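You operate a simulated robot arm through the tools that you are given. There is no shell and no other tool.

The job below is to be done with a simulated robot arm. You get a single attempt, and the scene is never put back.

Task
Set the controls near the low shelf of the fittings bench. At the end: the black nut is turned to free; the white nut is turned to free; the pink nut is turned to free; the yellow nut is turned to free; whatever was shut is shut again. Leave all else as you found it, and nothing knocked over.

It is judged by the outcome, as a careful person would: the job done as asked, and still so three seconds after it is handed in. It fails if anything else is knocked over, pushed out of place, dropped, spilled or broken.

Robot
A 6-joint arm with a two-finger gripper, fixed in place. Base frame: the origin is at the foot of the arm, x ahead of it, y to its left, z up; the work surface is at about z = 86. Units: cm, rad, N and s.
Its first joint turns from -2.897 to 2.897 rad. Payload 2.45 kg.
The tool frame sits at the grasp point between the pads (the TCP): z along the fingers, y along the line on which they close. The tips reach 2 cm beyond it. The gripper opens to 14 cm. The gripper's body begins 16.8 cm behind the TCP.
Orientation is told as [roll, pitch, yaw] about the base's x, y, z axes, in that order, counted from this pose: with the fingers straight down and closing along the base's y, the tool's x points along the base's -x, its y along +y and its z along -z.

Tools
- The arm moves only by the tool move_arm. Its argument "motion" is a list that holds one entry, the list of rows, each a list of 7 numbers: the turn, a rotation vector about the tool's x, y, z in units of 45 degrees (1.0 is 45 degrees), then the shift along the tool's x, y, z in units of 500 mm (1.0 is 500 mm), then the opening in per cent of the stroke, from 0 (shut) to 100 (fully open). In form: [[[ax, ay, az, dx, dy, dz, claw], ...]]. A call has 1 to 20 rows; each row is the pose to reach, as a shift and turn from the pose commanded when the call began, along the tool's axes at that moment. A call with a number of a shift or a turn outside -1 to 1 is refused whole. A row lasts 0.2 s, in which the tool goes at most 5 cm and 0.15 rad; a call with a longer step from one row to the next is refused whole, and so is a gripper value outside its range. Where a pose cannot be reached the arm comes as near as it can. A force on the tool above 40 N (or 10 N above the force at the start of the call, whichever is more), or a blocked arm, ends the call early, and 0.2 s more pass. The fingers move at their own pace (about 4.5 cm/s each) and stop on an object; they squeeze with about 21 N. The grip force told is the motor's: it shows also when the fingers shut on nothing. Time passes only in rows, and 0.2 s behind the last, so rows that repeat a pose let the fingers close. It gives the time, the measured TCP pose, the force on the tool (base axes), the opening and the grip force at its end, in the units of the frame above (readings bear some noise), with the torque about the TCP (base axes, N m) and any sound that the robot's microphone picked up, and new pictures: "views" is both (left out), scene, wrist or none.
- Cameras (640 x 400 px; columns grow to the right, rows downward): "scene" is fixed at [40.1, -50.05, 158.04]; the picture's right is [0.56, -0.83, 0.00], its down [-0.50, -0.34, -0.79] and it looks along [0.66, 0.44, -0.61] (base axes); focal length 357 px, centre (320, 200). "wrist" rides on the gripper at [7.8, 1.1, -20.9] in the tool frame; the picture's right is [-0.14, 0.99, 0.00], its down [-0.92, -0.13, -0.37] and it looks along [-0.37, -0.05, 0.93] (tool axes); focal length 280 px, centre (320, 200). There is no depth. A picture from a camera that has moved, and an enlarged one, comes with that camera's place and axes in the base frame and with its lens.
- zoom(camera, box): a new picture of the part [left, top, right, bottom] of that camera's present view, enlarged. The clock stands still meanwhile.
- hand_in(): hands the job in; it is judged then, once.

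Nothing tells you positions but the pictures and the camera data. Unless the task says otherwise, let go and move clear before handing in.

The tools are called by a JSON object that holds its "op" and its "data". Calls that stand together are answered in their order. move_arm: Moves the arm, as the interface text tells. Its arguments: {"type":"object","properties":{"motion":{"type":"array"},"views":{"type":"string","enum":["both","scene","wrist","none"]}},"required":["motion"]} The other tools are called the same way: zoom (camera, box) takes an enlarged picture of a part of a camera's view; hand_in () hands the job in.

At the start:

```text
time_s: 0.0
ee_pos: [68.84, -6.81, 127.44]
orientation: [0.001, 0.0, 0.0]
ft_force: [0.2, -0.4, 0.0]
torque: [0.04, -0.01, -0.01]
opening: 14.02
finger_force: 0.1
```

scene: 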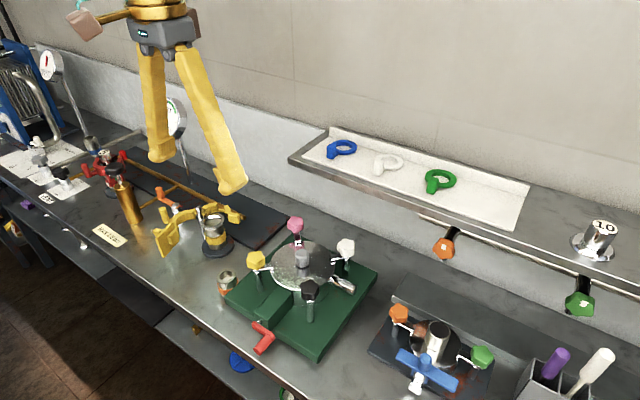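
wrist: 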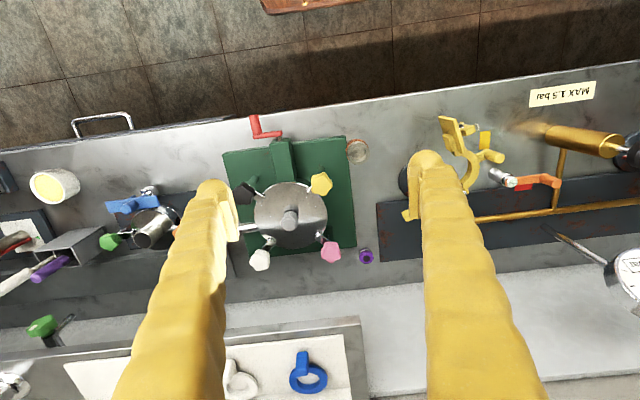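

I see a green base plate with a round metal lid and four coloured nuts (yellow, black, white, pink) around it, plus a red lever. I'll zoom in to understand the fixture before moving.

{"op": "zoom", "data": {"camera": "scene", "box": [200, 190, 400, 370]}}

{"op": "zoom", "data": {"camera": "wrist", "box": [210, 100, 390, 280]}}

{"op": "zoom", "data": {"camera": "scene", "box": [350, 210, 640, 400]}}

{"op": "zoom", "data": {"camera": "scene", "box": [0, 30, 260, 270]}}

```text
2.22 times, centred on (300, 280) of scene
camera zoom: at [40.1, -50.05, 158.04], right [0.56, -0.83, 0.0], down [-0.5, -0.34, -0.79], along [0.66, 0.44, -0.61], focal length 794 px, centre (364, 22)
```

zoom: 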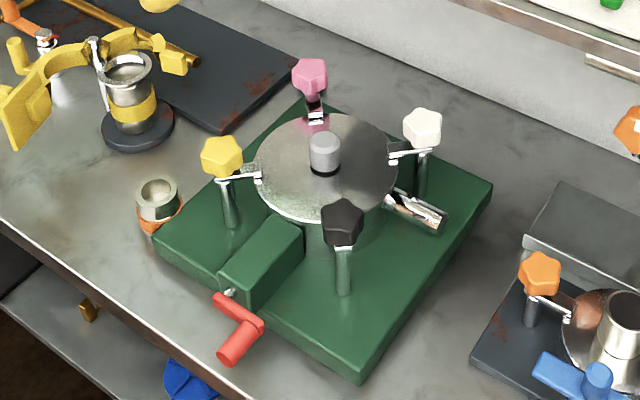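

```text
2.22 times, centred on (300, 190) of wrist
camera zoom: at [60.87, -5.55, 148.48], right [0.14, 0.99, 0.0], down [0.92, -0.13, 0.37], along [0.37, -0.05, -0.93], focal length 623 px, centre (364, 222)
```

zoom: 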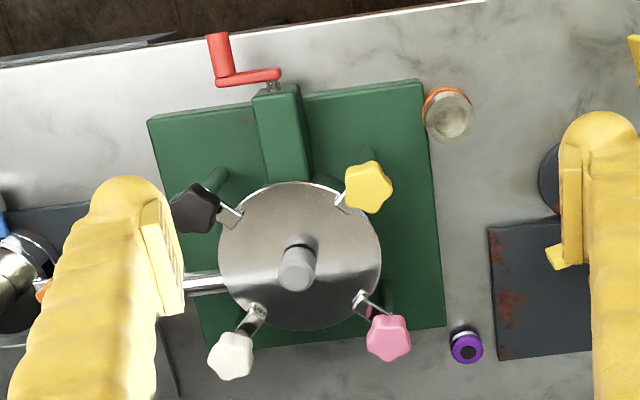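

```text
2.11 times, centred on (495, 305) of scene
camera zoom: at [40.1, -50.05, 158.04], right [0.56, -0.83, 0.0], down [-0.5, -0.34, -0.79], along [0.66, 0.44, -0.61], focal length 752 px, centre (-48, -21)
```

zoom: 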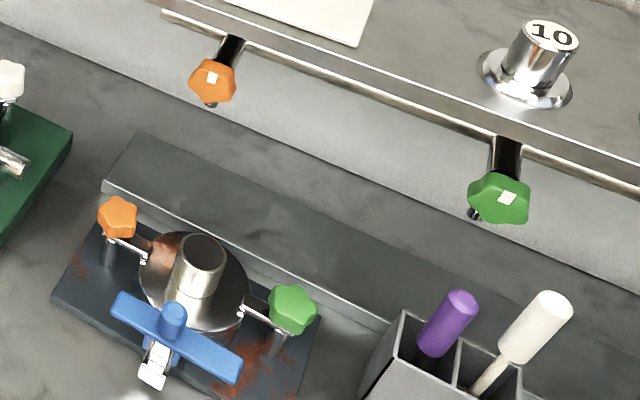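

```text
1.67 times, centred on (130, 150) of scene
camera zoom: at [40.1, -50.05, 158.04], right [0.56, -0.83, 0.0], down [-0.5, -0.34, -0.79], along [0.66, 0.44, -0.61], focal length 596 px, centre (637, 283)
```

zoom: 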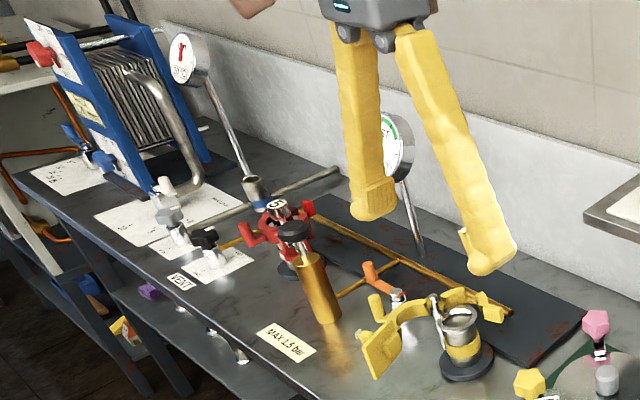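

The four nuts stand on posts near (78,-7.5), (78,-22), (92.5,-22.5) and (92.5,-7.5), z≈98, with little arms reaching over the lid, and the shelf lip is just behind them at about x 96, z 114. I'll zoom in harder to see how each nut and its arm sit and whether there are markings.

{"op": "zoom", "data": {"camera": "scene", "box": [240, 240, 300, 280]}}

{"op": "zoom", "data": {"camera": "scene", "box": [275, 265, 365, 325]}}

{"op": "zoom", "data": {"camera": "scene", "box": [275, 205, 365, 265]}}

{"op": "zoom", "data": {"camera": "scene", "box": [360, 290, 510, 400]}}

{"op": "zoom", "data": {"camera": "scene", "box": [215, 270, 305, 370]}}

```text
10.00 times, centred on (270, 260) of scene
camera zoom: at [40.1, -50.05, 158.04], right [0.56, -0.83, 0.0], down [-0.5, -0.34, -0.79], along [0.66, 0.44, -0.61], focal length 3574 px, centre (820, -400)
```

zoom: 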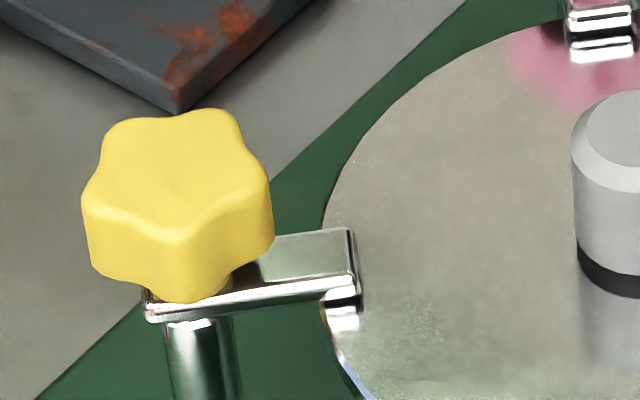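

```text
6.67 times, centred on (320, 295) of scene
camera zoom: at [40.1, -50.05, 158.04], right [0.56, -0.83, 0.0], down [-0.5, -0.34, -0.79], along [0.66, 0.44, -0.61], focal length 2383 px, centre (320, -433)
```

zoom: 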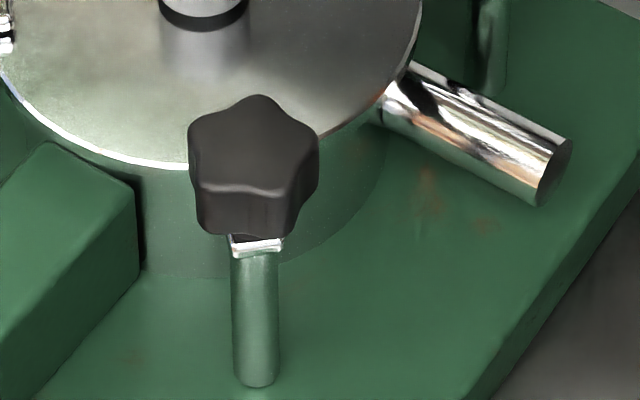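

```text
6.67 times, centred on (320, 235) of scene
camera zoom: at [40.1, -50.05, 158.04], right [0.56, -0.83, 0.0], down [-0.5, -0.34, -0.79], along [0.66, 0.44, -0.61], focal length 2383 px, centre (320, -33)
```

zoom: 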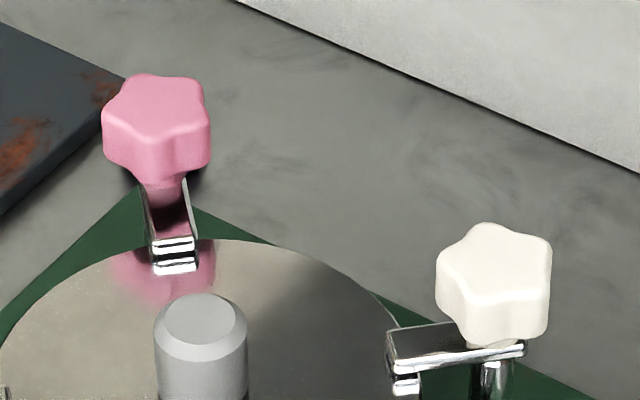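

```text
3.64 times, centred on (435, 345) of scene
camera zoom: at [40.1, -50.05, 158.04], right [0.56, -0.83, 0.0], down [-0.5, -0.34, -0.79], along [0.66, 0.44, -0.61], focal length 1300 px, centre (-98, -327)
```

zoom: 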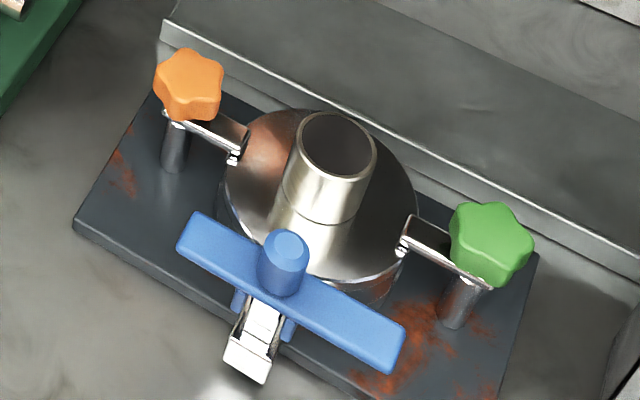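

```text
4.00 times, centred on (260, 320) of scene
camera zoom: at [40.1, -50.05, 158.04], right [0.56, -0.83, 0.0], down [-0.5, -0.34, -0.79], along [0.66, 0.44, -0.61], focal length 1430 px, centre (560, -280)
```

zoom: 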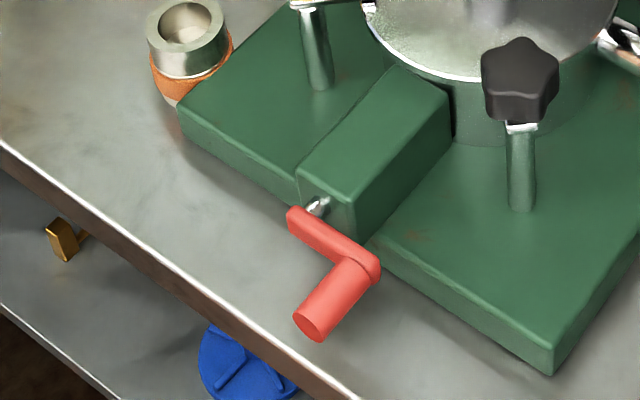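

The nuts look like swing clamps: each knob carries a chrome tongue that presently lies over the lid rim, and turning the knob swings the tongue off. I'll first bring the gripper above the yellow nut, jaws half open and square to its tongue, for a closer look.

{"op": "move_arm", "data": {"motion": [[[0.125, 0, 0, 0, 0, 0, 80], [0, 0, 0.125, -0.022, -0.002, 0.03, 50], [0, 0, 0.25, -0.045, -0.004, 0.06, 50], [0, 0, 0.375, -0.067, -0.006, 0.1, 50], [0, 0, 0.5, -0.09, -0.008, 0.14, 50], [0, 0, 0.625, -0.112, -0.009, 0.18, 50], [0, 0, 0.75, -0.135, -0.011, 0.22, 50], [0, 0, 0.875, -0.157, -0.013, 0.25, 50], [0, 0, 1.0, -0.179, -0.0138, 0.27, 50], [0, 0, 1.0, -0.179, -0.0138, 0.27, 50]]]}}

```text
time_s: 2.2
ee_pos: [77.77, -7.47, 114.07]
orientation: [0.001, -0.001, -0.789]
ft_force: [-1.0, 0.4, 0.7]
torque: [0.0, -0.02, 0.02]
opening: 7.0
finger_force: 0.1
camera wrist: at [72.82, -1.06, 135.02], right [0.8, 0.6, 0.0], down [0.56, -0.74, 0.37], along [0.22, -0.29, -0.93], focal length 280 px, centre (320, 200)
```

scene: 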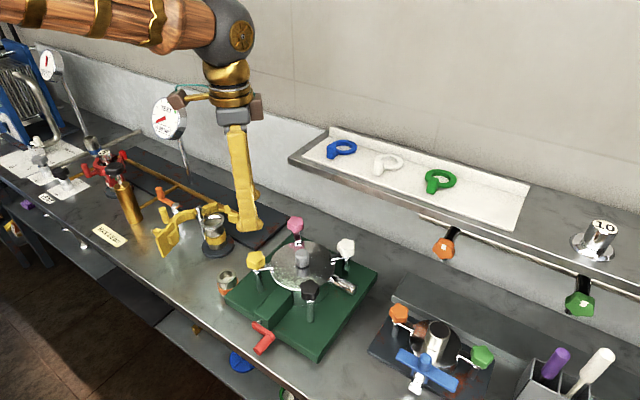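
wrist: 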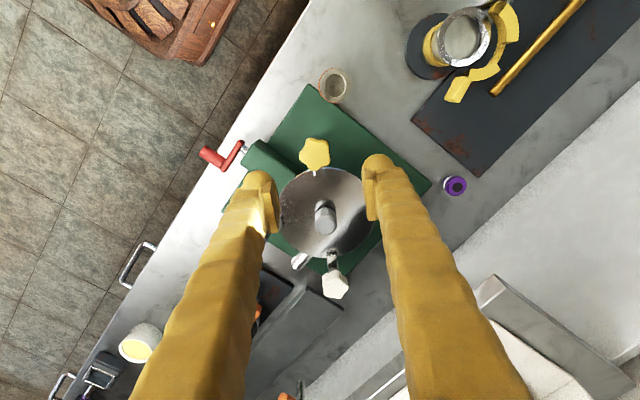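

The gripper is above the yellow nut. I'll zoom the wrist view to pin down the knob centres, tongue and star orientation.

{"op": "zoom", "data": {"camera": "wrist", "box": [270, 130, 370, 200]}}

{"op": "zoom", "data": {"camera": "wrist", "box": [260, 190, 380, 310]}}

{"op": "zoom", "data": {"camera": "scene", "box": [270, 110, 550, 280]}}

```text
5.71 times, centred on (320, 165) of wrist
camera zoom: at [72.82, -1.06, 135.02], right [0.8, 0.6, 0.0], down [0.56, -0.74, 0.37], along [0.22, -0.29, -0.93], focal length 1602 px, centre (320, 400)
```

zoom: 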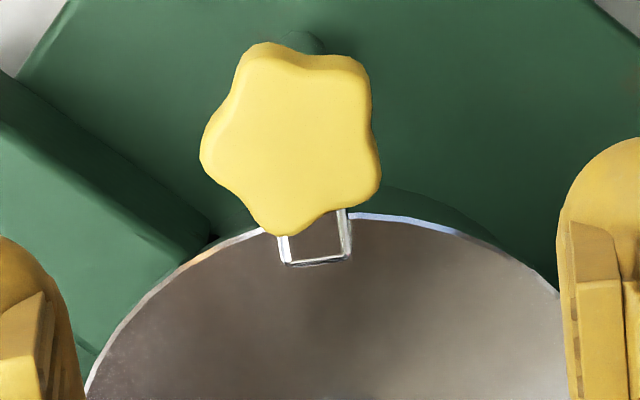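

```text
3.33 times, centred on (320, 250) of wrist
camera zoom: at [72.82, -1.06, 135.02], right [0.8, 0.6, 0.0], down [0.56, -0.74, 0.37], along [0.22, -0.29, -0.93], focal length 935 px, centre (320, 33)
```

zoom: 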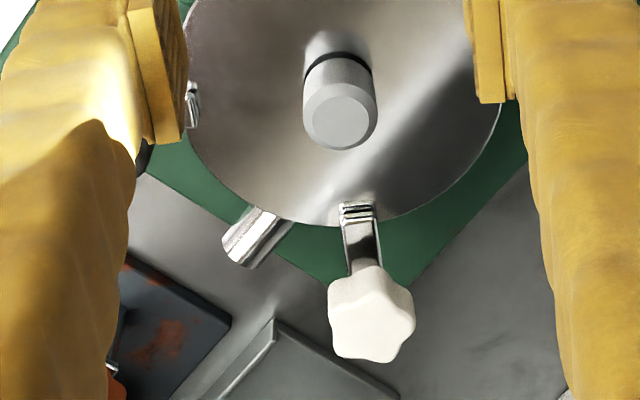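

```text
2.29 times, centred on (410, 195) of scene
camera zoom: at [40.1, -50.05, 158.04], right [0.56, -0.83, 0.0], down [-0.5, -0.34, -0.79], along [0.66, 0.44, -0.61], focal length 817 px, centre (114, 211)
```

zoom: 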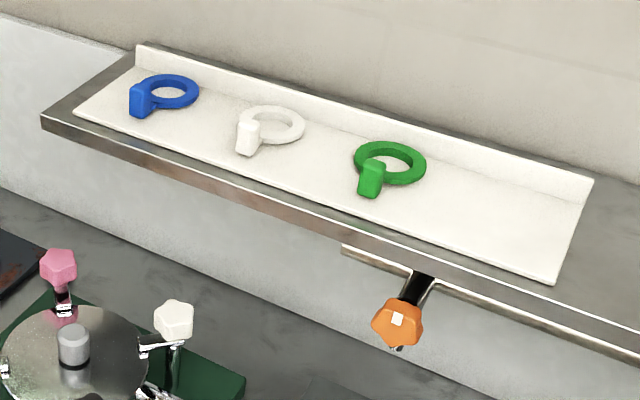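

The yellow knob's centre works out near (77.1, -7.7) with its top at about z 100; its jaws' line is square to its tongue. I'll lower to just above it and check alignment.

{"op": "move_arm", "data": {"motion": [[[0, 0, 0, 0.0062, -0.0127, 0.05, 50], [0, 0, 0, 0.0062, -0.0127, 0.1, 50], [0, 0, 0, 0.0062, -0.0127, 0.15, 50], [0, 0, 0, 0.0062, -0.0127, 0.19, 50], [0, 0, 0, 0.0062, -0.0127, 0.19, 50]]]}}

```text
time_s: 3.4
ee_pos: [77.01, -7.73, 104.69]
orientation: [-0.001, 0.0, -0.785]
ft_force: [-0.2, 0.1, -0.5]
torque: [-0.01, -0.04, 0.01]
opening: 7.0
finger_force: 0.1
camera wrist: at [72.2, -1.3, 125.7], right [0.8, 0.6, 0.0], down [0.56, -0.74, 0.37], along [0.22, -0.29, -0.93], focal length 280 px, centre (320, 200)
```

scene: 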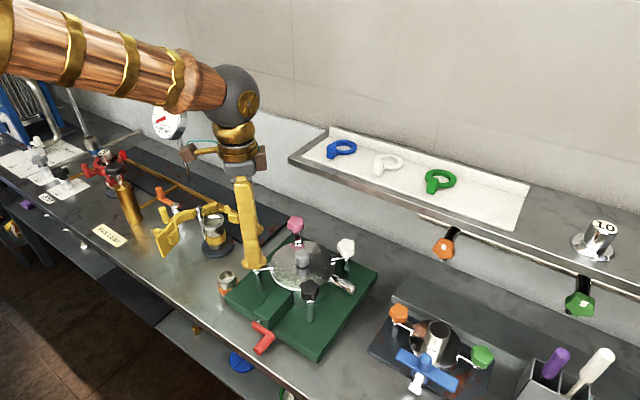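
wrist: 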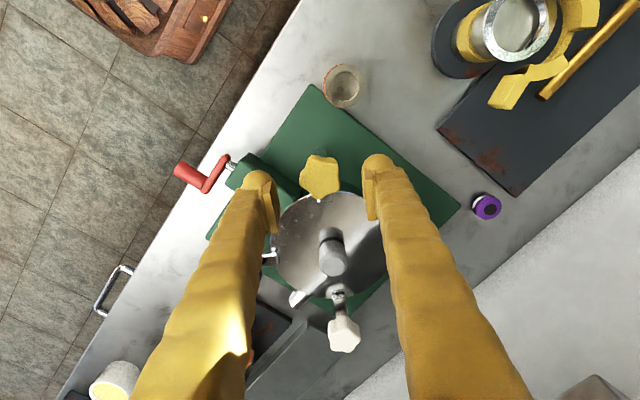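

The knob sits centred between the fingers. I'll lower over it and close on it.

{"op": "move_arm", "data": {"motion": [[[0, 0, 0, 0, 0, 0.036, 50], [0, 0, 0, 0, 0, 0.072, 50], [0, 0, 0, 0, 0, 0.108, 50], [0, 0, 0, 0, 0, 0.108, 50], [0, 0, 0, 0, 0, 0.108, 0], [0, 0, 0, 0, 0, 0.108, 0], [0, 0, 0, 0, 0, 0.108, 0], [0, 0, 0, 0, 0, 0.108, 0]]]}}

```text
time_s: 5.2
ee_pos: [77.18, -7.58, 99.05]
orientation: [0.002, -0.004, -0.787]
ft_force: [22.6, 22.2, -6.2]
torque: [0.24, -0.19, 0.04]
opening: 3.62
finger_force: 41.4
camera wrist: at [72.13, -1.2, 120.04], right [0.8, 0.6, 0.0], down [0.56, -0.74, 0.37], along [0.22, -0.29, -0.93], focal length 280 px, centre (320, 200)
```

scene: 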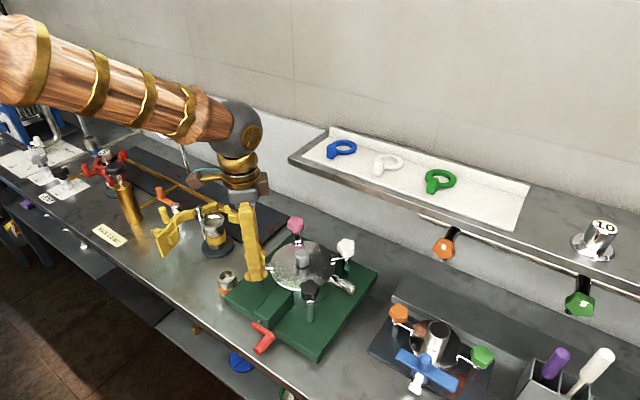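
wrist: 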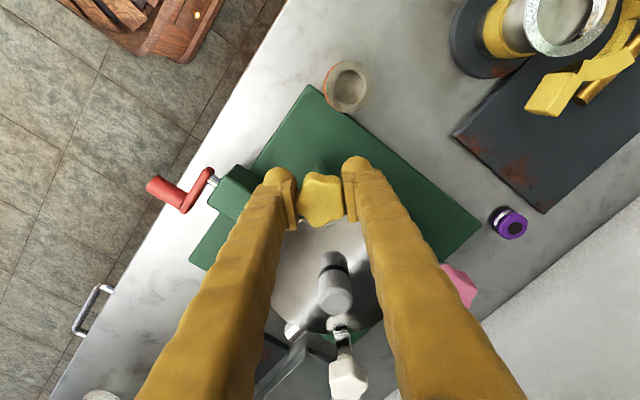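

The jaws have closed on the yellow knob (3.6 cm) but it pulls the tool sideways ~31 N, so the knob's true centre is a bit off along the closing line. I'll shift that way to relax it before turning.

{"op": "move_arm", "data": {"motion": [[[0, 0, 0, 0, 0.003, 0, 0], [0, 0, 0, 0, 0.005, 0, 0], [0, 0, 0, 0, 0.005, 0, 0]]], "views": "none"}}

```text
time_s: 6.0
ee_pos: [77.11, -7.58, 99.05]
orientation: [-0.001, 0.001, -0.786]
ft_force: [-9.7, -22.4, 12.8]
torque: [-0.31, 0.15, -0.06]
opening: 3.57
finger_force: 45.3
```

That slightly overshot; I'll ease back about 1 mm to balance the grip.

{"op": "move_arm", "data": {"motion": [[[0, 0, 0, 0, -0.0022, 0, 0], [0, 0, 0, 0, -0.0022, 0, 0], [0, 0, 0, 0, -0.0022, 0, 0]]], "views": "none"}}

```text
time_s: 6.8
ee_pos: [77.09, -7.55, 99.06]
orientation: [-0.001, 0.001, -0.786]
ft_force: [-10.7, -20.6, 9.4]
torque: [-0.24, 0.07, -0.03]
opening: 3.57
finger_force: 45.1
```

Still some side load; I'll ease another millimetre the same way.

{"op": "move_arm", "data": {"motion": [[[0, 0, 0, -0.001, -0.002, 0, 0], [0, 0, 0, -0.001, -0.002, 0, 0], [0, 0, 0, -0.001, -0.002, 0, 0]]], "views": "none"}}

```text
time_s: 7.6
ee_pos: [77.05, -7.56, 98.94]
orientation: [-0.001, 0.001, -0.786]
ft_force: [-17.6, 14.4, -3.0]
torque: [0.34, 0.38, -0.01]
opening: 3.55
finger_force: 44.8
```

Good enough balance. Now I'll try a gentle counter-clockwise turn (loosening sense, seen from above) and watch torque.

{"op": "move_arm", "data": {"motion": [[[0, 0, -0.05, 0.0004, 0, 0, 0], [0, 0, -0.1, 0.0004, 0, 0, 0], [0, 0, -0.15, 0.0004, 0, 0, 0], [0, 0, -0.2, 0.0004, 0, 0, 0], [0, 0, -0.25, 0.0004, 0, 0, 0], [0, 0, -0.3, 0.0004, 0, 0, 0]]]}}

```text
time_s: 9.0
ee_pos: [77.07, -7.61, 99.09]
orientation: [0.0, 0.0, -0.549]
ft_force: [-18.5, 9.6, -17.2]
torque: [0.03, 0.05, 0.0]
opening: 3.56
finger_force: 44.6
camera wrist: at [70.83, -2.5, 120.05], right [0.63, 0.77, 0.0], down [0.72, -0.59, 0.37], along [0.28, -0.23, -0.93], focal length 280 px, centre (320, 200)
```

scene: 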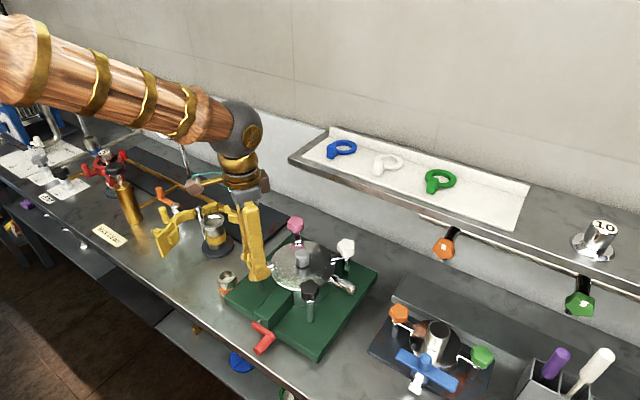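
wrist: 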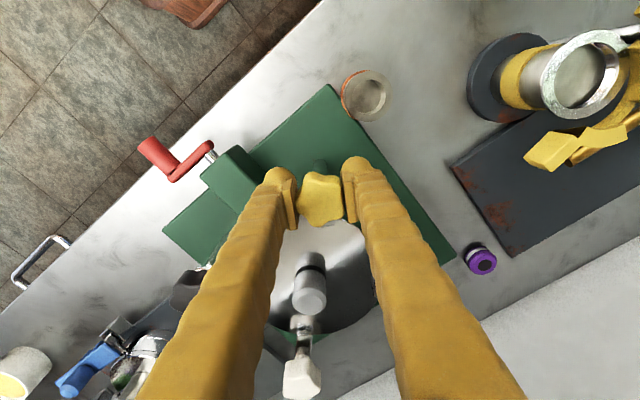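

The knob turned with the gripper (13.5°) with nearly no torque. Checking the tongue before continuing.

{"op": "zoom", "data": {"camera": "wrist", "box": [260, 150, 390, 240]}}

{"op": "zoom", "data": {"camera": "scene", "box": [220, 220, 370, 320]}}

```text
4.44 times, centred on (325, 195) of wrist
camera zoom: at [70.83, -2.5, 120.05], right [0.63, 0.77, 0.0], down [0.72, -0.59, 0.37], along [0.28, -0.23, -0.93], focal length 1246 px, centre (298, 222)
```

zoom: 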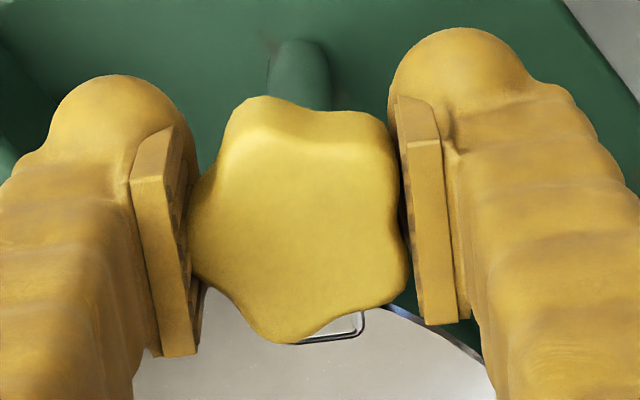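

```text
4.00 times, centred on (295, 270) of scene
camera zoom: at [40.1, -50.05, 158.04], right [0.56, -0.83, 0.0], down [-0.5, -0.34, -0.79], along [0.66, 0.44, -0.61], focal length 1430 px, centre (420, -80)
```

zoom: 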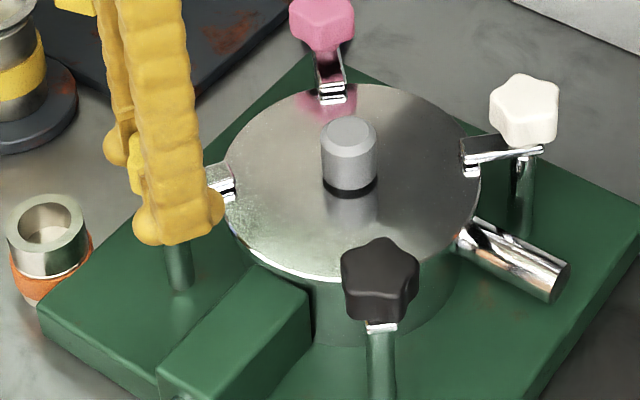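

The tongue swings with the knob. I'll carry on turning counter-clockwise.

{"op": "move_arm", "data": {"motion": [[[0, 0, -0.1, 0, 0, 0, 0], [0, 0, -0.2, 0, 0, 0, 0], [0, 0, -0.3, 0, 0, 0, 0], [0, 0, -0.4, 0, 0, 0, 0], [0, 0, -0.5, 0, 0, 0, 0], [0, 0, -0.6, 0, 0, 0, 0], [0, 0, -0.7, 0, 0, 0, 0], [0, 0, -0.8, 0, 0, 0, 0], [0, 0, -0.9, 0, 0, 0, 0]]]}}

```text
time_s: 11.0
ee_pos: [77.17, -7.67, 99.08]
orientation: [0.001, -0.002, 0.158]
ft_force: [-22.3, 8.1, 4.3]
torque: [0.02, 0.67, -0.05]
opening: 3.59
finger_force: 44.9
camera wrist: at [69.16, -7.75, 120.13], right [-0.02, 1.0, 0.0], down [0.93, 0.02, 0.37], along [0.37, 0.01, -0.93], focal length 280 px, centre (320, 200)
```

scene: 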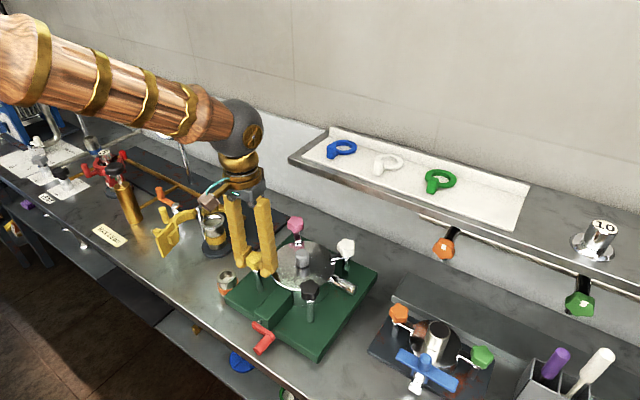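
wrist: 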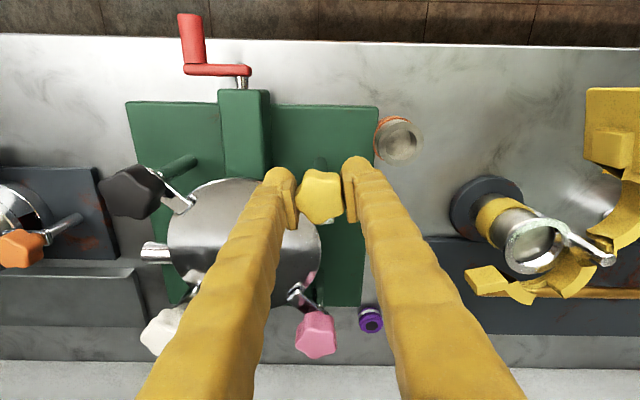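

Turned 54° so far with no stop felt. I'll continue towards 90° from the start.

{"op": "move_arm", "data": {"motion": [[[0, 0, -0.1, 0, 0, 0, 0], [0, 0, -0.2, 0, 0, 0, 0], [0, 0, -0.3, 0, 0, 0, 0], [0, 0, -0.4, 0, 0, 0, 0], [0, 0, -0.5, 0, 0, 0, 0], [0, 0, -0.6, 0, 0, 0, 0], [0, 0, -0.7, 0, 0, 0, 0], [0, 0, -0.8, 0, 0, 0, 0]]]}}

```text
time_s: 12.8
ee_pos: [77.28, -7.7, 99.21]
orientation: [-0.003, 0.0, 0.789]
ft_force: [-2.9, -12.5, 14.9]
torque: [-0.43, 0.38, -0.03]
opening: 3.56
finger_force: 44.9
camera wrist: at [70.77, -12.32, 120.13], right [-0.6, 0.8, 0.0], down [0.74, 0.56, 0.37], along [0.29, 0.22, -0.93], focal length 280 px, centre (320, 200)
```

scene: 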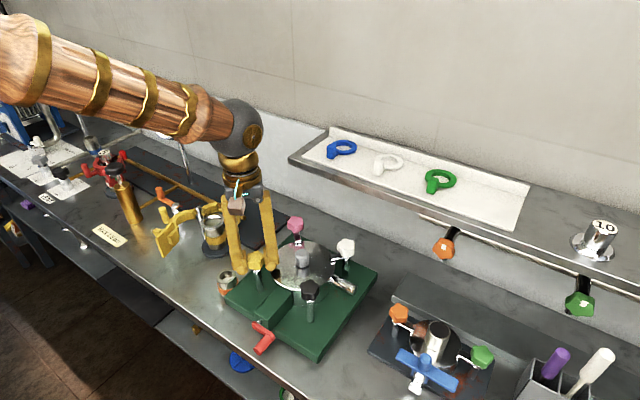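
wrist: 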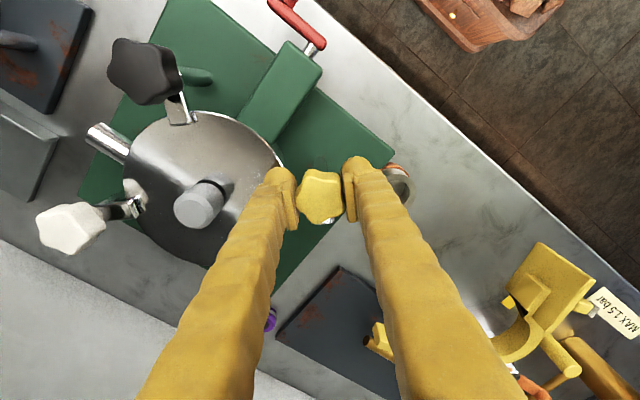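

{"op": "zoom", "data": {"camera": "wrist", "box": [260, 130, 400, 250]}}

{"op": "zoom", "data": {"camera": "scene", "box": [215, 220, 345, 310]}}

```text
3.33 times, centred on (330, 190) of wrist
camera zoom: at [70.77, -12.32, 120.13], right [-0.6, 0.8, 0.0], down [0.74, 0.56, 0.37], along [0.29, 0.22, -0.93], focal length 935 px, centre (287, 233)
```

zoom: 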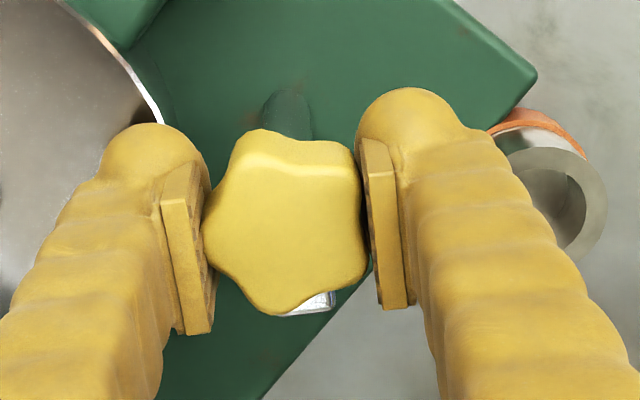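

```text
4.44 times, centred on (280, 265) of scene
camera zoom: at [40.1, -50.05, 158.04], right [0.56, -0.83, 0.0], down [-0.5, -0.34, -0.79], along [0.66, 0.44, -0.61], focal length 1588 px, centre (498, -89)
```

zoom: 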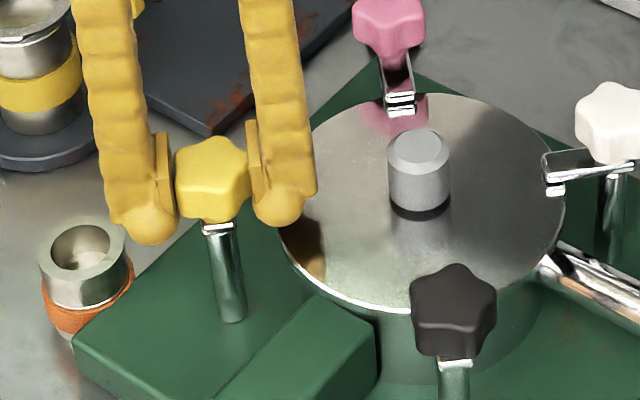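

90° done, the tongue is clear of the lid, and still no stop. I'll feel carefully for an end stop with small further turns.

{"op": "move_arm", "data": {"motion": [[[0, 0, -0.06, 0, 0, 0, 0], [0, 0, -0.12, 0, 0, 0, 0], [0, 0, -0.18, 0, 0, 0, 0], [0, 0, -0.24, 0, 0, 0, 0]]], "views": "wrist"}}

```text
time_s: 13.8
ee_pos: [77.26, -7.69, 99.11]
orientation: [0.002, 0.0, 0.976]
ft_force: [-8.6, -11.6, 26.8]
torque: [-0.1, 0.08, -0.02]
opening: 3.57
finger_force: 44.8
camera wrist: at [71.81, -13.36, 120.05], right [-0.74, 0.67, 0.0], down [0.62, 0.69, 0.37], along [0.25, 0.27, -0.93], focal length 280 px, centre (320, 200)
```

wrist: 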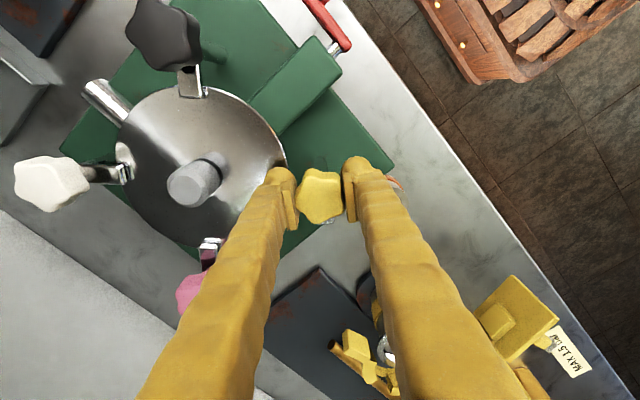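

There's some upward load building (perhaps the nut lifting a little); I'll ease up about 1 mm and keep turning slowly to feel for the stop.

{"op": "move_arm", "data": {"motion": [[[0, 0, -0.05, 0, 0, -0.001, 0], [0, 0, -0.1, 0, 0, -0.002, 0], [0, 0, -0.15, 0, 0, -0.002, 0], [0, 0, -0.2, 0, 0, -0.002, 0], [0, 0, -0.25, 0, 0, -0.002, 0], [0, 0, -0.3, 0, 0, -0.002, 0]]], "views": "wrist"}}

```text
time_s: 15.0
ee_pos: [77.15, -7.57, 99.0]
orientation: [-0.002, 0.001, 1.161]
ft_force: [7.4, 1.9, -8.5]
torque: [-0.03, -0.13, 0.01]
opening: 3.58
finger_force: 45.4
stopped in row 5: the force on the tool passed its limit at 44 N (the readings are from after the stop); the commanded pose is now the measured one
camera wrist: at [72.95, -14.23, 120.06], right [-0.85, 0.52, 0.0], down [0.48, 0.79, 0.37], along [0.19, 0.31, -0.93], focal length 280 px, centre (320, 200)
```

wrist: 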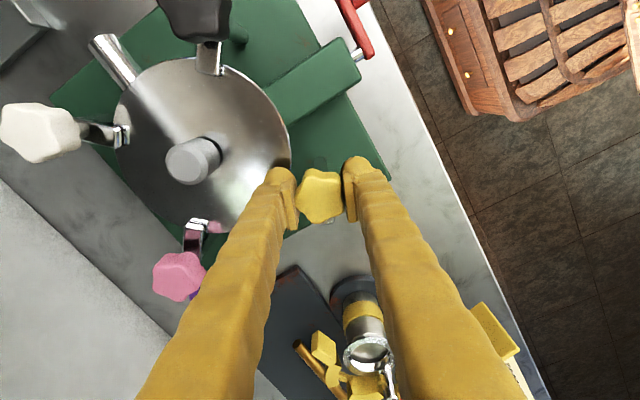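

The stop was by lateral grip load, not a turning stop (torque about z stays ~0). I'll try a few more degrees from the now-relaxed pose.

{"op": "move_arm", "data": {"motion": [[[0, 0, -0.05, 0, 0, 0, 0], [0, 0, -0.1, 0, 0, 0, 0], [0, 0, -0.15, 0, 0, 0, 0], [0, 0, -0.2, 0, 0, 0, 0], [0, 0, -0.25, 0, 0, 0, 0]]], "views": "wrist"}}

```text
time_s: 16.2
ee_pos: [77.22, -7.61, 99.02]
orientation: [0.002, 0.0, 1.357]
ft_force: [1.1, -0.6, 1.6]
torque: [-0.06, 0.04, 0.02]
opening: 3.58
finger_force: 45.4
camera wrist: at [74.36, -14.9, 120.06], right [-0.94, 0.34, 0.0], down [0.32, 0.87, 0.37], along [0.13, 0.35, -0.93], focal length 280 px, centre (320, 200)
```

wrist: 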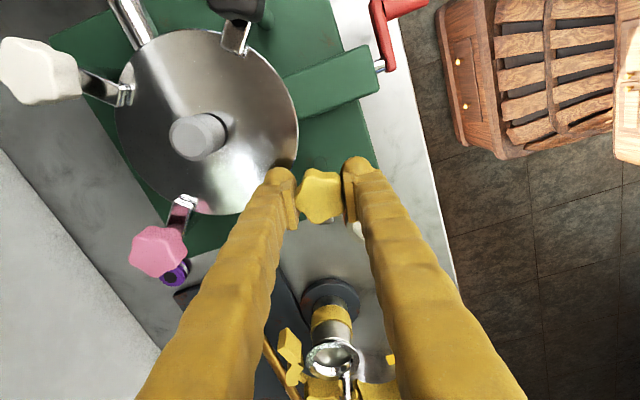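

{"op": "zoom", "data": {"camera": "wrist", "box": [260, 130, 400, 250]}}

{"op": "zoom", "data": {"camera": "scene", "box": [215, 220, 345, 310]}}

```text
3.33 times, centred on (330, 190) of wrist
camera zoom: at [74.36, -14.9, 120.06], right [-0.94, 0.34, 0.0], down [0.32, 0.87, 0.37], along [0.13, 0.35, -0.93], focal length 935 px, centre (287, 233)
```

zoom: 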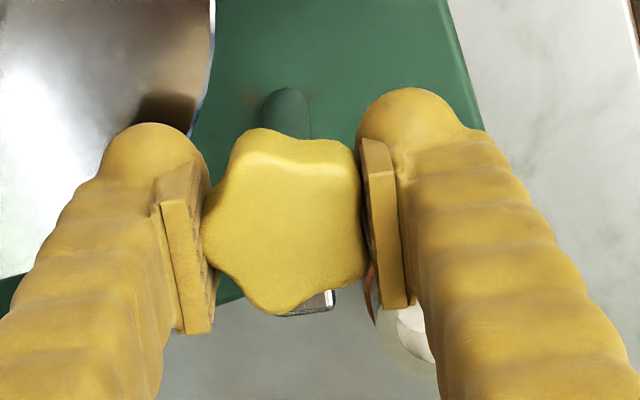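

```text
4.44 times, centred on (280, 265) of scene
camera zoom: at [40.1, -50.05, 158.04], right [0.56, -0.83, 0.0], down [-0.5, -0.34, -0.79], along [0.66, 0.44, -0.61], focal length 1588 px, centre (498, -89)
```

zoom: 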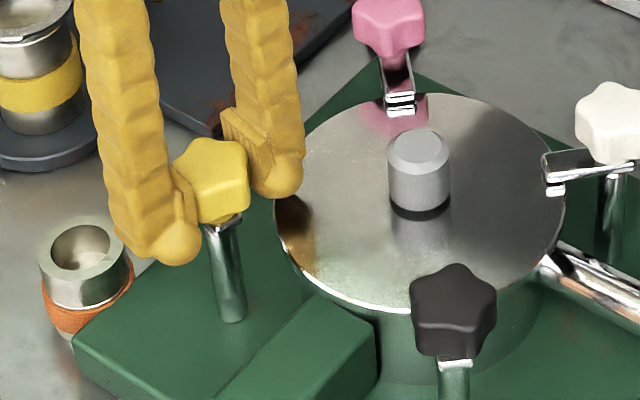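

The tongue and knob still follow freely at 123°. I'll keep feeling for an end stop.

{"op": "move_arm", "data": {"motion": [[[0, 0, -0.06, 0, 0, 0, 0], [0, 0, -0.12, 0, 0, 0, 0], [0, 0, -0.18, 0, 0, 0, 0], [0, 0, -0.24, 0, 0, 0, 0], [0, 0, -0.3, 0, 0, 0, 0], [0, 0, -0.36, 0, 0, 0, 0], [0, 0, -0.42, 0, 0, 0, 0], [0, 0, -0.48, 0, 0, 0, 0]]], "views": "wrist"}}

```text
time_s: 18.0
ee_pos: [77.19, -7.7, 99.07]
orientation: [-0.001, 0.0, 1.735]
ft_force: [13.7, -8.2, -24.8]
torque: [-0.22, -0.07, -0.01]
opening: 3.59
finger_force: 44.6
camera wrist: at [77.22, -15.37, 120.07], right [-1.0, -0.03, 0.0], down [-0.02, 0.93, 0.37], along [-0.01, 0.37, -0.93], focal length 280 px, centre (320, 200)
```

wrist: 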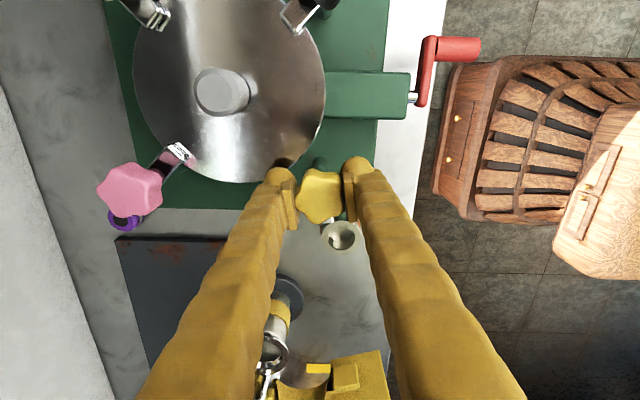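

{"op": "move_arm", "data": {"motion": [[[0, 0, -0.06, 0, 0, 0, 0], [0, 0, -0.12, 0, 0, 0, 0], [0, 0, -0.18, 0, 0, 0, 0], [0, 0, -0.24, 0, 0, 0, 0], [0, 0, -0.3, 0, 0, 0, 0], [0, 0, -0.36, 0, 0, 0, 0], [0, 0, -0.42, 0, 0, 0, 0]]], "views": "wrist"}}

```text
time_s: 19.6
ee_pos: [77.17, -7.56, 99.04]
orientation: [0.001, 0.001, 2.064]
ft_force: [-17.3, -18.2, -3.5]
torque: [-0.36, 0.04, 0.0]
opening: 3.58
finger_force: 44.6
camera wrist: at [79.75, -14.89, 120.08], right [-0.94, -0.35, 0.0], down [-0.32, 0.87, 0.37], along [-0.13, 0.35, -0.93], focal length 280 px, centre (320, 200)
```

wrist: 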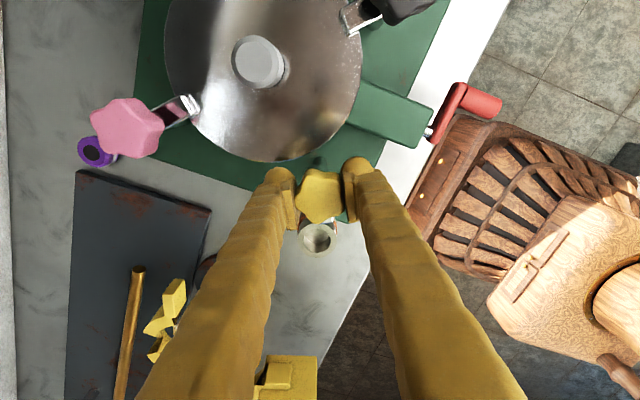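

{"op": "zoom", "data": {"camera": "wrist", "box": [260, 130, 400, 250]}}

{"op": "zoom", "data": {"camera": "scene", "box": [215, 220, 345, 310]}}

```text
3.33 times, centred on (330, 190) of wrist
camera zoom: at [79.75, -14.89, 120.08], right [-0.94, -0.35, 0.0], down [-0.32, 0.87, 0.37], along [-0.13, 0.35, -0.93], focal length 935 px, centre (287, 233)
```

zoom: 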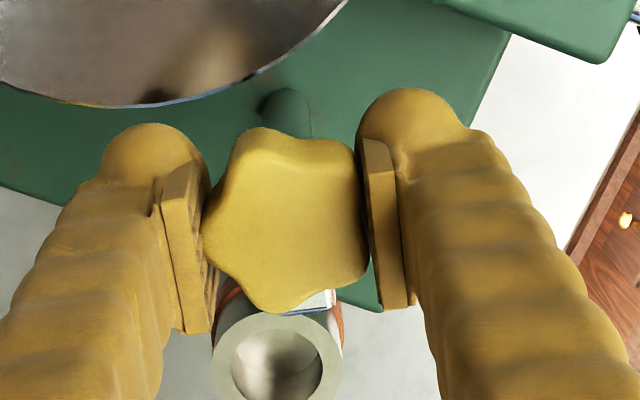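

```text
4.44 times, centred on (280, 265) of scene
camera zoom: at [40.1, -50.05, 158.04], right [0.56, -0.83, 0.0], down [-0.5, -0.34, -0.79], along [0.66, 0.44, -0.61], focal length 1588 px, centre (498, -89)
```

zoom: 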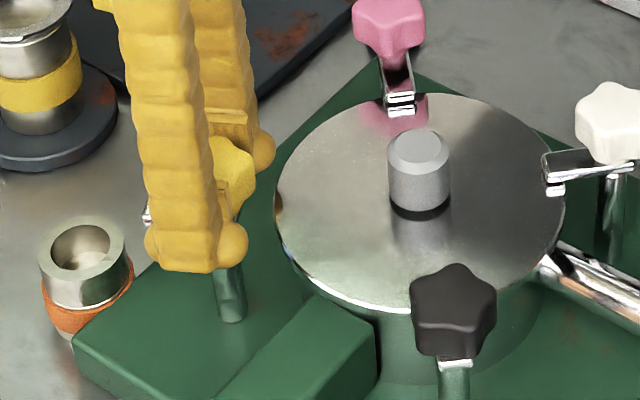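

The tongue now points away from the lid (163°), still without a stop. I'll feel a bit farther.

{"op": "move_arm", "data": {"motion": [[[0, 0, -0.06, 0, 0, 0, 0], [0, 0, -0.12, 0, 0, 0, 0], [0, 0, -0.18, 0, 0, 0, 0], [0, 0, -0.24, 0, 0, 0, 0], [0, 0, -0.3, 0, 0, 0, 0], [0, 0, -0.36, 0, 0, 0, 0], [0, 0, -0.42, 0, 0, 0, 0]]], "views": "wrist"}}

```text
time_s: 21.2
ee_pos: [77.16, -7.54, 99.05]
orientation: [-0.001, 0.0, 2.394]
ft_force: [-30.8, -14.8, 3.1]
torque: [-0.04, 0.4, -0.9]
opening: 3.6
finger_force: 45.3
camera wrist: at [81.96, -13.64, 120.08], right [-0.77, -0.63, 0.0], down [-0.59, 0.72, 0.37], along [-0.23, 0.29, -0.93], focal length 280 px, centre (320, 200)
```

wrist: 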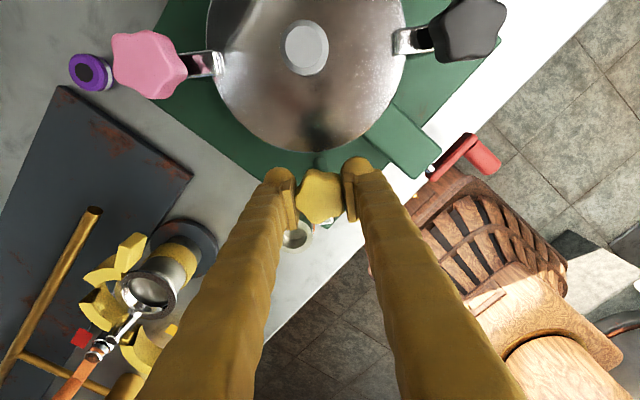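

The torque about z jumped to -0.9 N·m at about 180° total: that's the end stop, i.e. fully free. I'll release the yellow knob and lift straight up.

{"op": "move_arm", "data": {"motion": [[[0, 0, 0.02, 0, 0, 0, 55], [0, 0, 0.02, 0, 0, 0, 55], [0, 0, 0.02, 0, 0, 0, 55], [0, 0, 0.02, 0, 0, -0.04, 55], [0, 0, 0.02, 0, 0, -0.08, 55], [0, 0, 0.02, 0, 0, -0.14, 55], [0, 0, 0.02, 0, 0, -0.2, 55]]]}}

```text
time_s: 22.8
ee_pos: [76.96, -7.82, 108.99]
orientation: [0.0, 0.001, 2.379]
ft_force: [0.8, 1.6, -0.1]
torque: [0.01, 0.02, 0.04]
opening: 7.67
finger_force: 0.1
camera wrist: at [81.74, -13.87, 130.02], right [-0.78, -0.62, 0.0], down [-0.58, 0.73, 0.37], along [-0.23, 0.29, -0.93], focal length 280 px, centre (320, 200)
```

scene: 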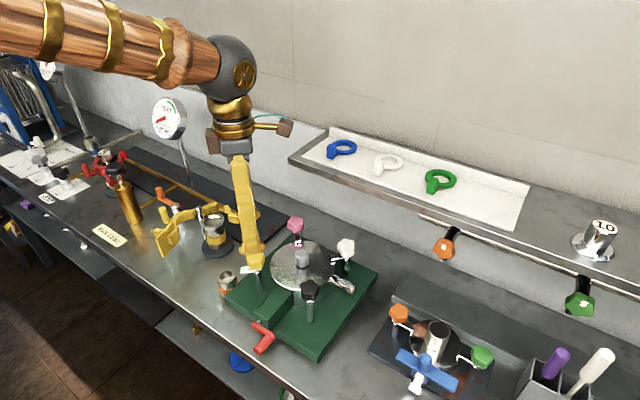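
wrist: 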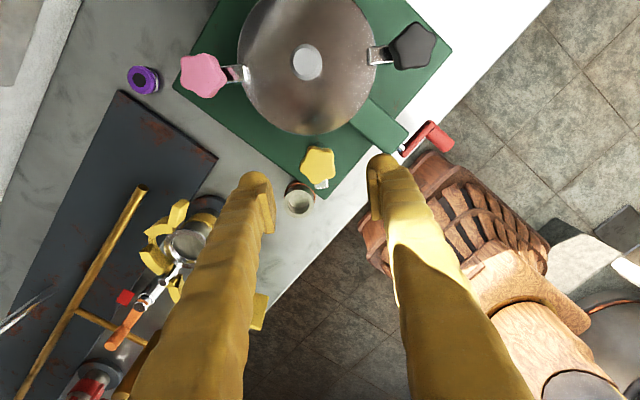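

{"op": "zoom", "data": {"camera": "wrist", "box": [280, 130, 360, 220]}}

{"op": "zoom", "data": {"camera": "wrist", "box": [160, 0, 460, 190]}}

```text
4.44 times, centred on (320, 175) of wrist
camera zoom: at [81.74, -13.87, 130.02], right [-0.78, -0.62, 0.0], down [-0.58, 0.73, 0.37], along [-0.23, 0.29, -0.93], focal length 1246 px, centre (320, 311)
```

zoom: 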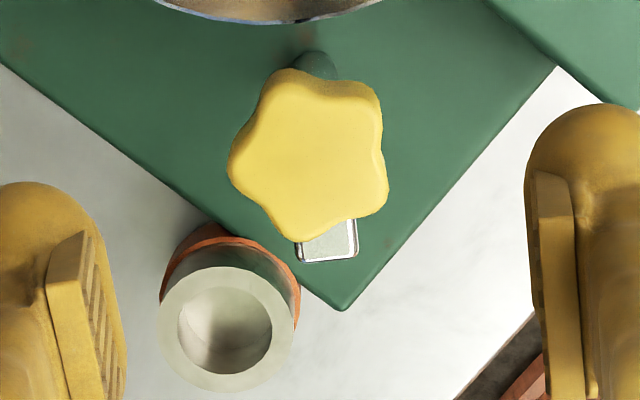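

```text
2.11 times, centred on (310, 95) of wrist
camera zoom: at [81.74, -13.87, 130.02], right [-0.78, -0.62, 0.0], down [-0.58, 0.73, 0.37], along [-0.23, 0.29, -0.93], focal length 590 px, centre (341, 421)
```

zoom: 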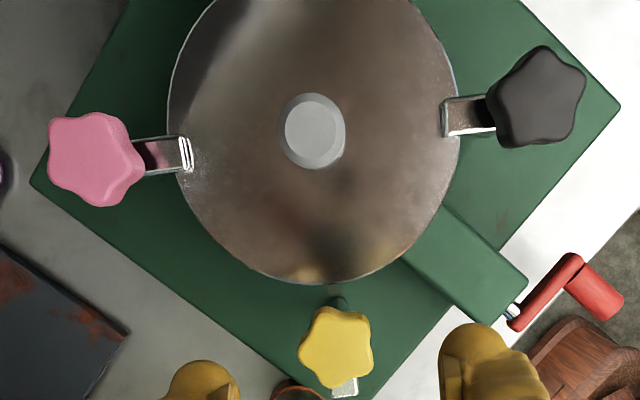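

Yellow is clearly free, its tongue pointing straight out. Next is the black nut near (77.1, -22.1); I'll go there at height while winding the wrist back so I have a full 180° of counter-clockwise turn available.

{"op": "move_arm", "data": {"motion": [[[0, 0, 0.14, 0.028, 0.029, 0, 50], [0, 0, 0.28, 0.057, 0.058, 0, 50], [0, 0, 0.42, 0.085, 0.087, 0, 50], [0, 0, 0.56, 0.114, 0.117, 0, 50], [0, 0, 0.7, 0.142, 0.146, 0, 50], [0, 0, 0.85, 0.171, 0.175, 0, 50], [0, 0, 1.0, 0.1994, 0.2046, 0, 50]]], "views": "none"}}

{"op": "move_arm", "data": {"motion": [[[0, 0, 0.17, 0, 0, 0, 50], [0, 0, 0.34, 0, 0, 0, 50], [0, 0, 0.51, 0, 0, 0, 50], [0, 0, 0.68, 0, 0, 0, 50], [0, 0, 0.85, 0, 0, 0, 50], [0, 0, 1.0, 0, 0, 0, 50]]], "views": "none"}}

{"op": "move_arm", "data": {"motion": [[[0, 0, 0.17, 0, 0, 0, 50], [0, 0, 0.34, 0, 0, 0, 50], [0, 0, 0.51, 0, 0, 0, 50], [0, 0, 0.68, 0, 0, 0, 50], [0, 0, 0.85, 0, 0, 0, 50], [0, 0, 1.0, 0, 0, 0, 50]]], "views": "none"}}

{"op": "move_arm", "data": {"motion": [[[0, 0, 0.17, 0, 0, 0, 50], [0, 0, 0.34, 0, 0, 0, 50], [0, 0, 0.51, 0, 0, 0, 50], [0, 0, 0.68, 0, 0, 0, 50], [0, 0, 0.85, 0, 0, 0, 50], [0, 0, 1.0, 0, 0, 0, 50]]]}}

```text
time_s: 24.4
ee_pos: [77.26, -21.94, 109.0]
orientation: [-0.003, -0.001, 1.59]
ft_force: [-0.1, 0.0, 0.1]
torque: [0.0, -0.01, -0.01]
opening: 6.98
finger_force: 0.1
```

```text
time_s: 25.8
ee_pos: [77.38, -21.91, 108.97]
orientation: [-0.001, -0.001, 0.805]
ft_force: [0.5, -0.6, 0.5]
torque: [0.0, -0.01, 0.0]
opening: 7.01
finger_force: 0.1
```

```text
time_s: 27.2
ee_pos: [77.37, -21.9, 109.06]
orientation: [0.0, 0.001, 0.02]
ft_force: [-0.7, -0.6, 0.0]
torque: [0.01, -0.04, -0.02]
opening: 7.01
finger_force: 0.1
```

```text
time_s: 28.6
ee_pos: [77.4, -21.98, 109.09]
orientation: [0.001, 0.002, -0.767]
ft_force: [-0.5, -0.1, 0.0]
torque: [-0.01, 0.03, 0.01]
opening: 6.99
finger_force: 0.0
camera wrist: at [72.35, -15.6, 130.11], right [0.79, 0.62, 0.0], down [0.57, -0.73, 0.37], along [0.23, -0.29, -0.93], focal length 280 px, centre (320, 200)
```

scene: 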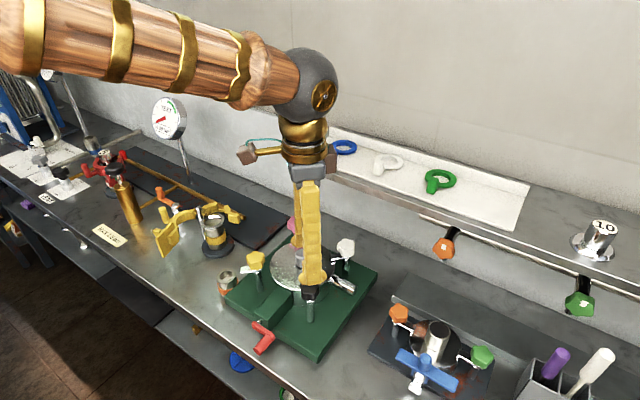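
wrist: 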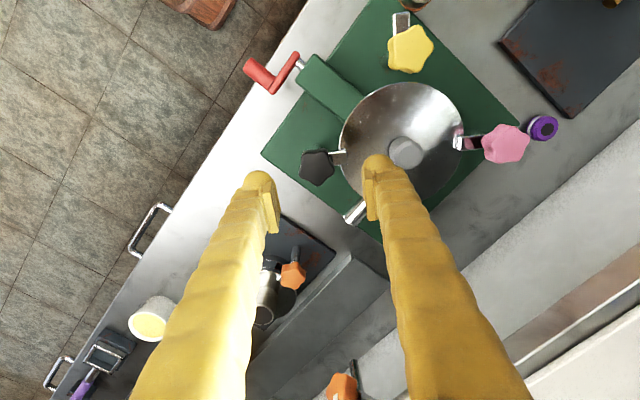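

Continuing to wind the wrist to about -134° above the black nut.

{"op": "move_arm", "data": {"motion": [[[0, 0, 0.17, 0, 0, 0, 50], [0, 0, 0.34, 0, 0, 0, 50], [0, 0, 0.51, 0, 0, 0, 50], [0, 0, 0.68, 0, 0, 0, 50], [0, 0, 0.85, 0, 0, 0, 50], [0, 0, 1.0, 0, 0, 0, 50]]], "views": "none"}}

{"op": "move_arm", "data": {"motion": [[[0, 0, 0.17, 0, 0, 0, 50], [0, 0, 0.34, 0, 0, 0, 50], [0, 0, 0.51, 0, 0, 0, 50], [0, 0, 0.68, 0, 0, 0, 50], [0, 0, 0.85, 0, 0, 0, 50], [0, 0, 1.0, 0, 0, 0, 50]]]}}

```text
time_s: 30.0
ee_pos: [77.36, -21.87, 108.98]
orientation: [0.001, 0.0, -1.552]
ft_force: [0.6, 0.6, 0.0]
torque: [-0.01, -0.01, 0.04]
opening: 6.99
finger_force: 0.2
```

```text
time_s: 31.4
ee_pos: [77.3, -21.88, 109.04]
orientation: [0.001, 0.001, -2.338]
ft_force: [-0.4, 0.2, 0.4]
torque: [-0.01, -0.02, -0.03]
opening: 7.02
finger_force: 0.0
camera wrist: at [83.31, -16.95, 130.08], right [0.62, -0.79, 0.0], down [-0.73, -0.58, 0.37], along [-0.29, -0.23, -0.93], focal length 280 px, centre (320, 200)
```

scene: 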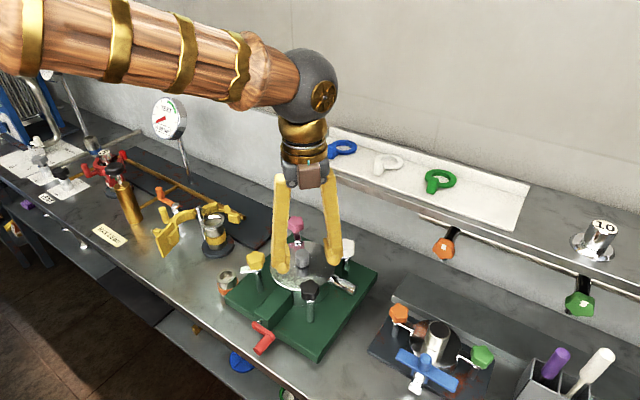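
wrist: 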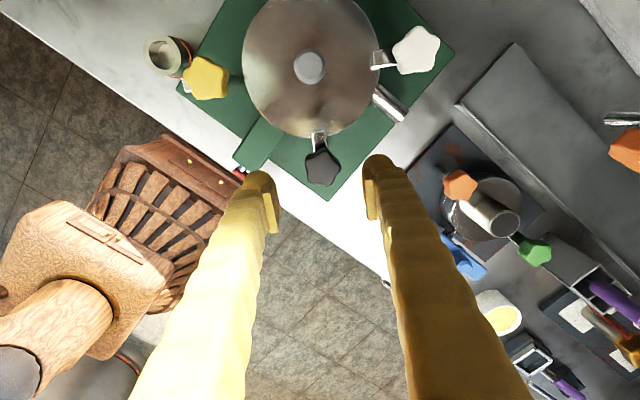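

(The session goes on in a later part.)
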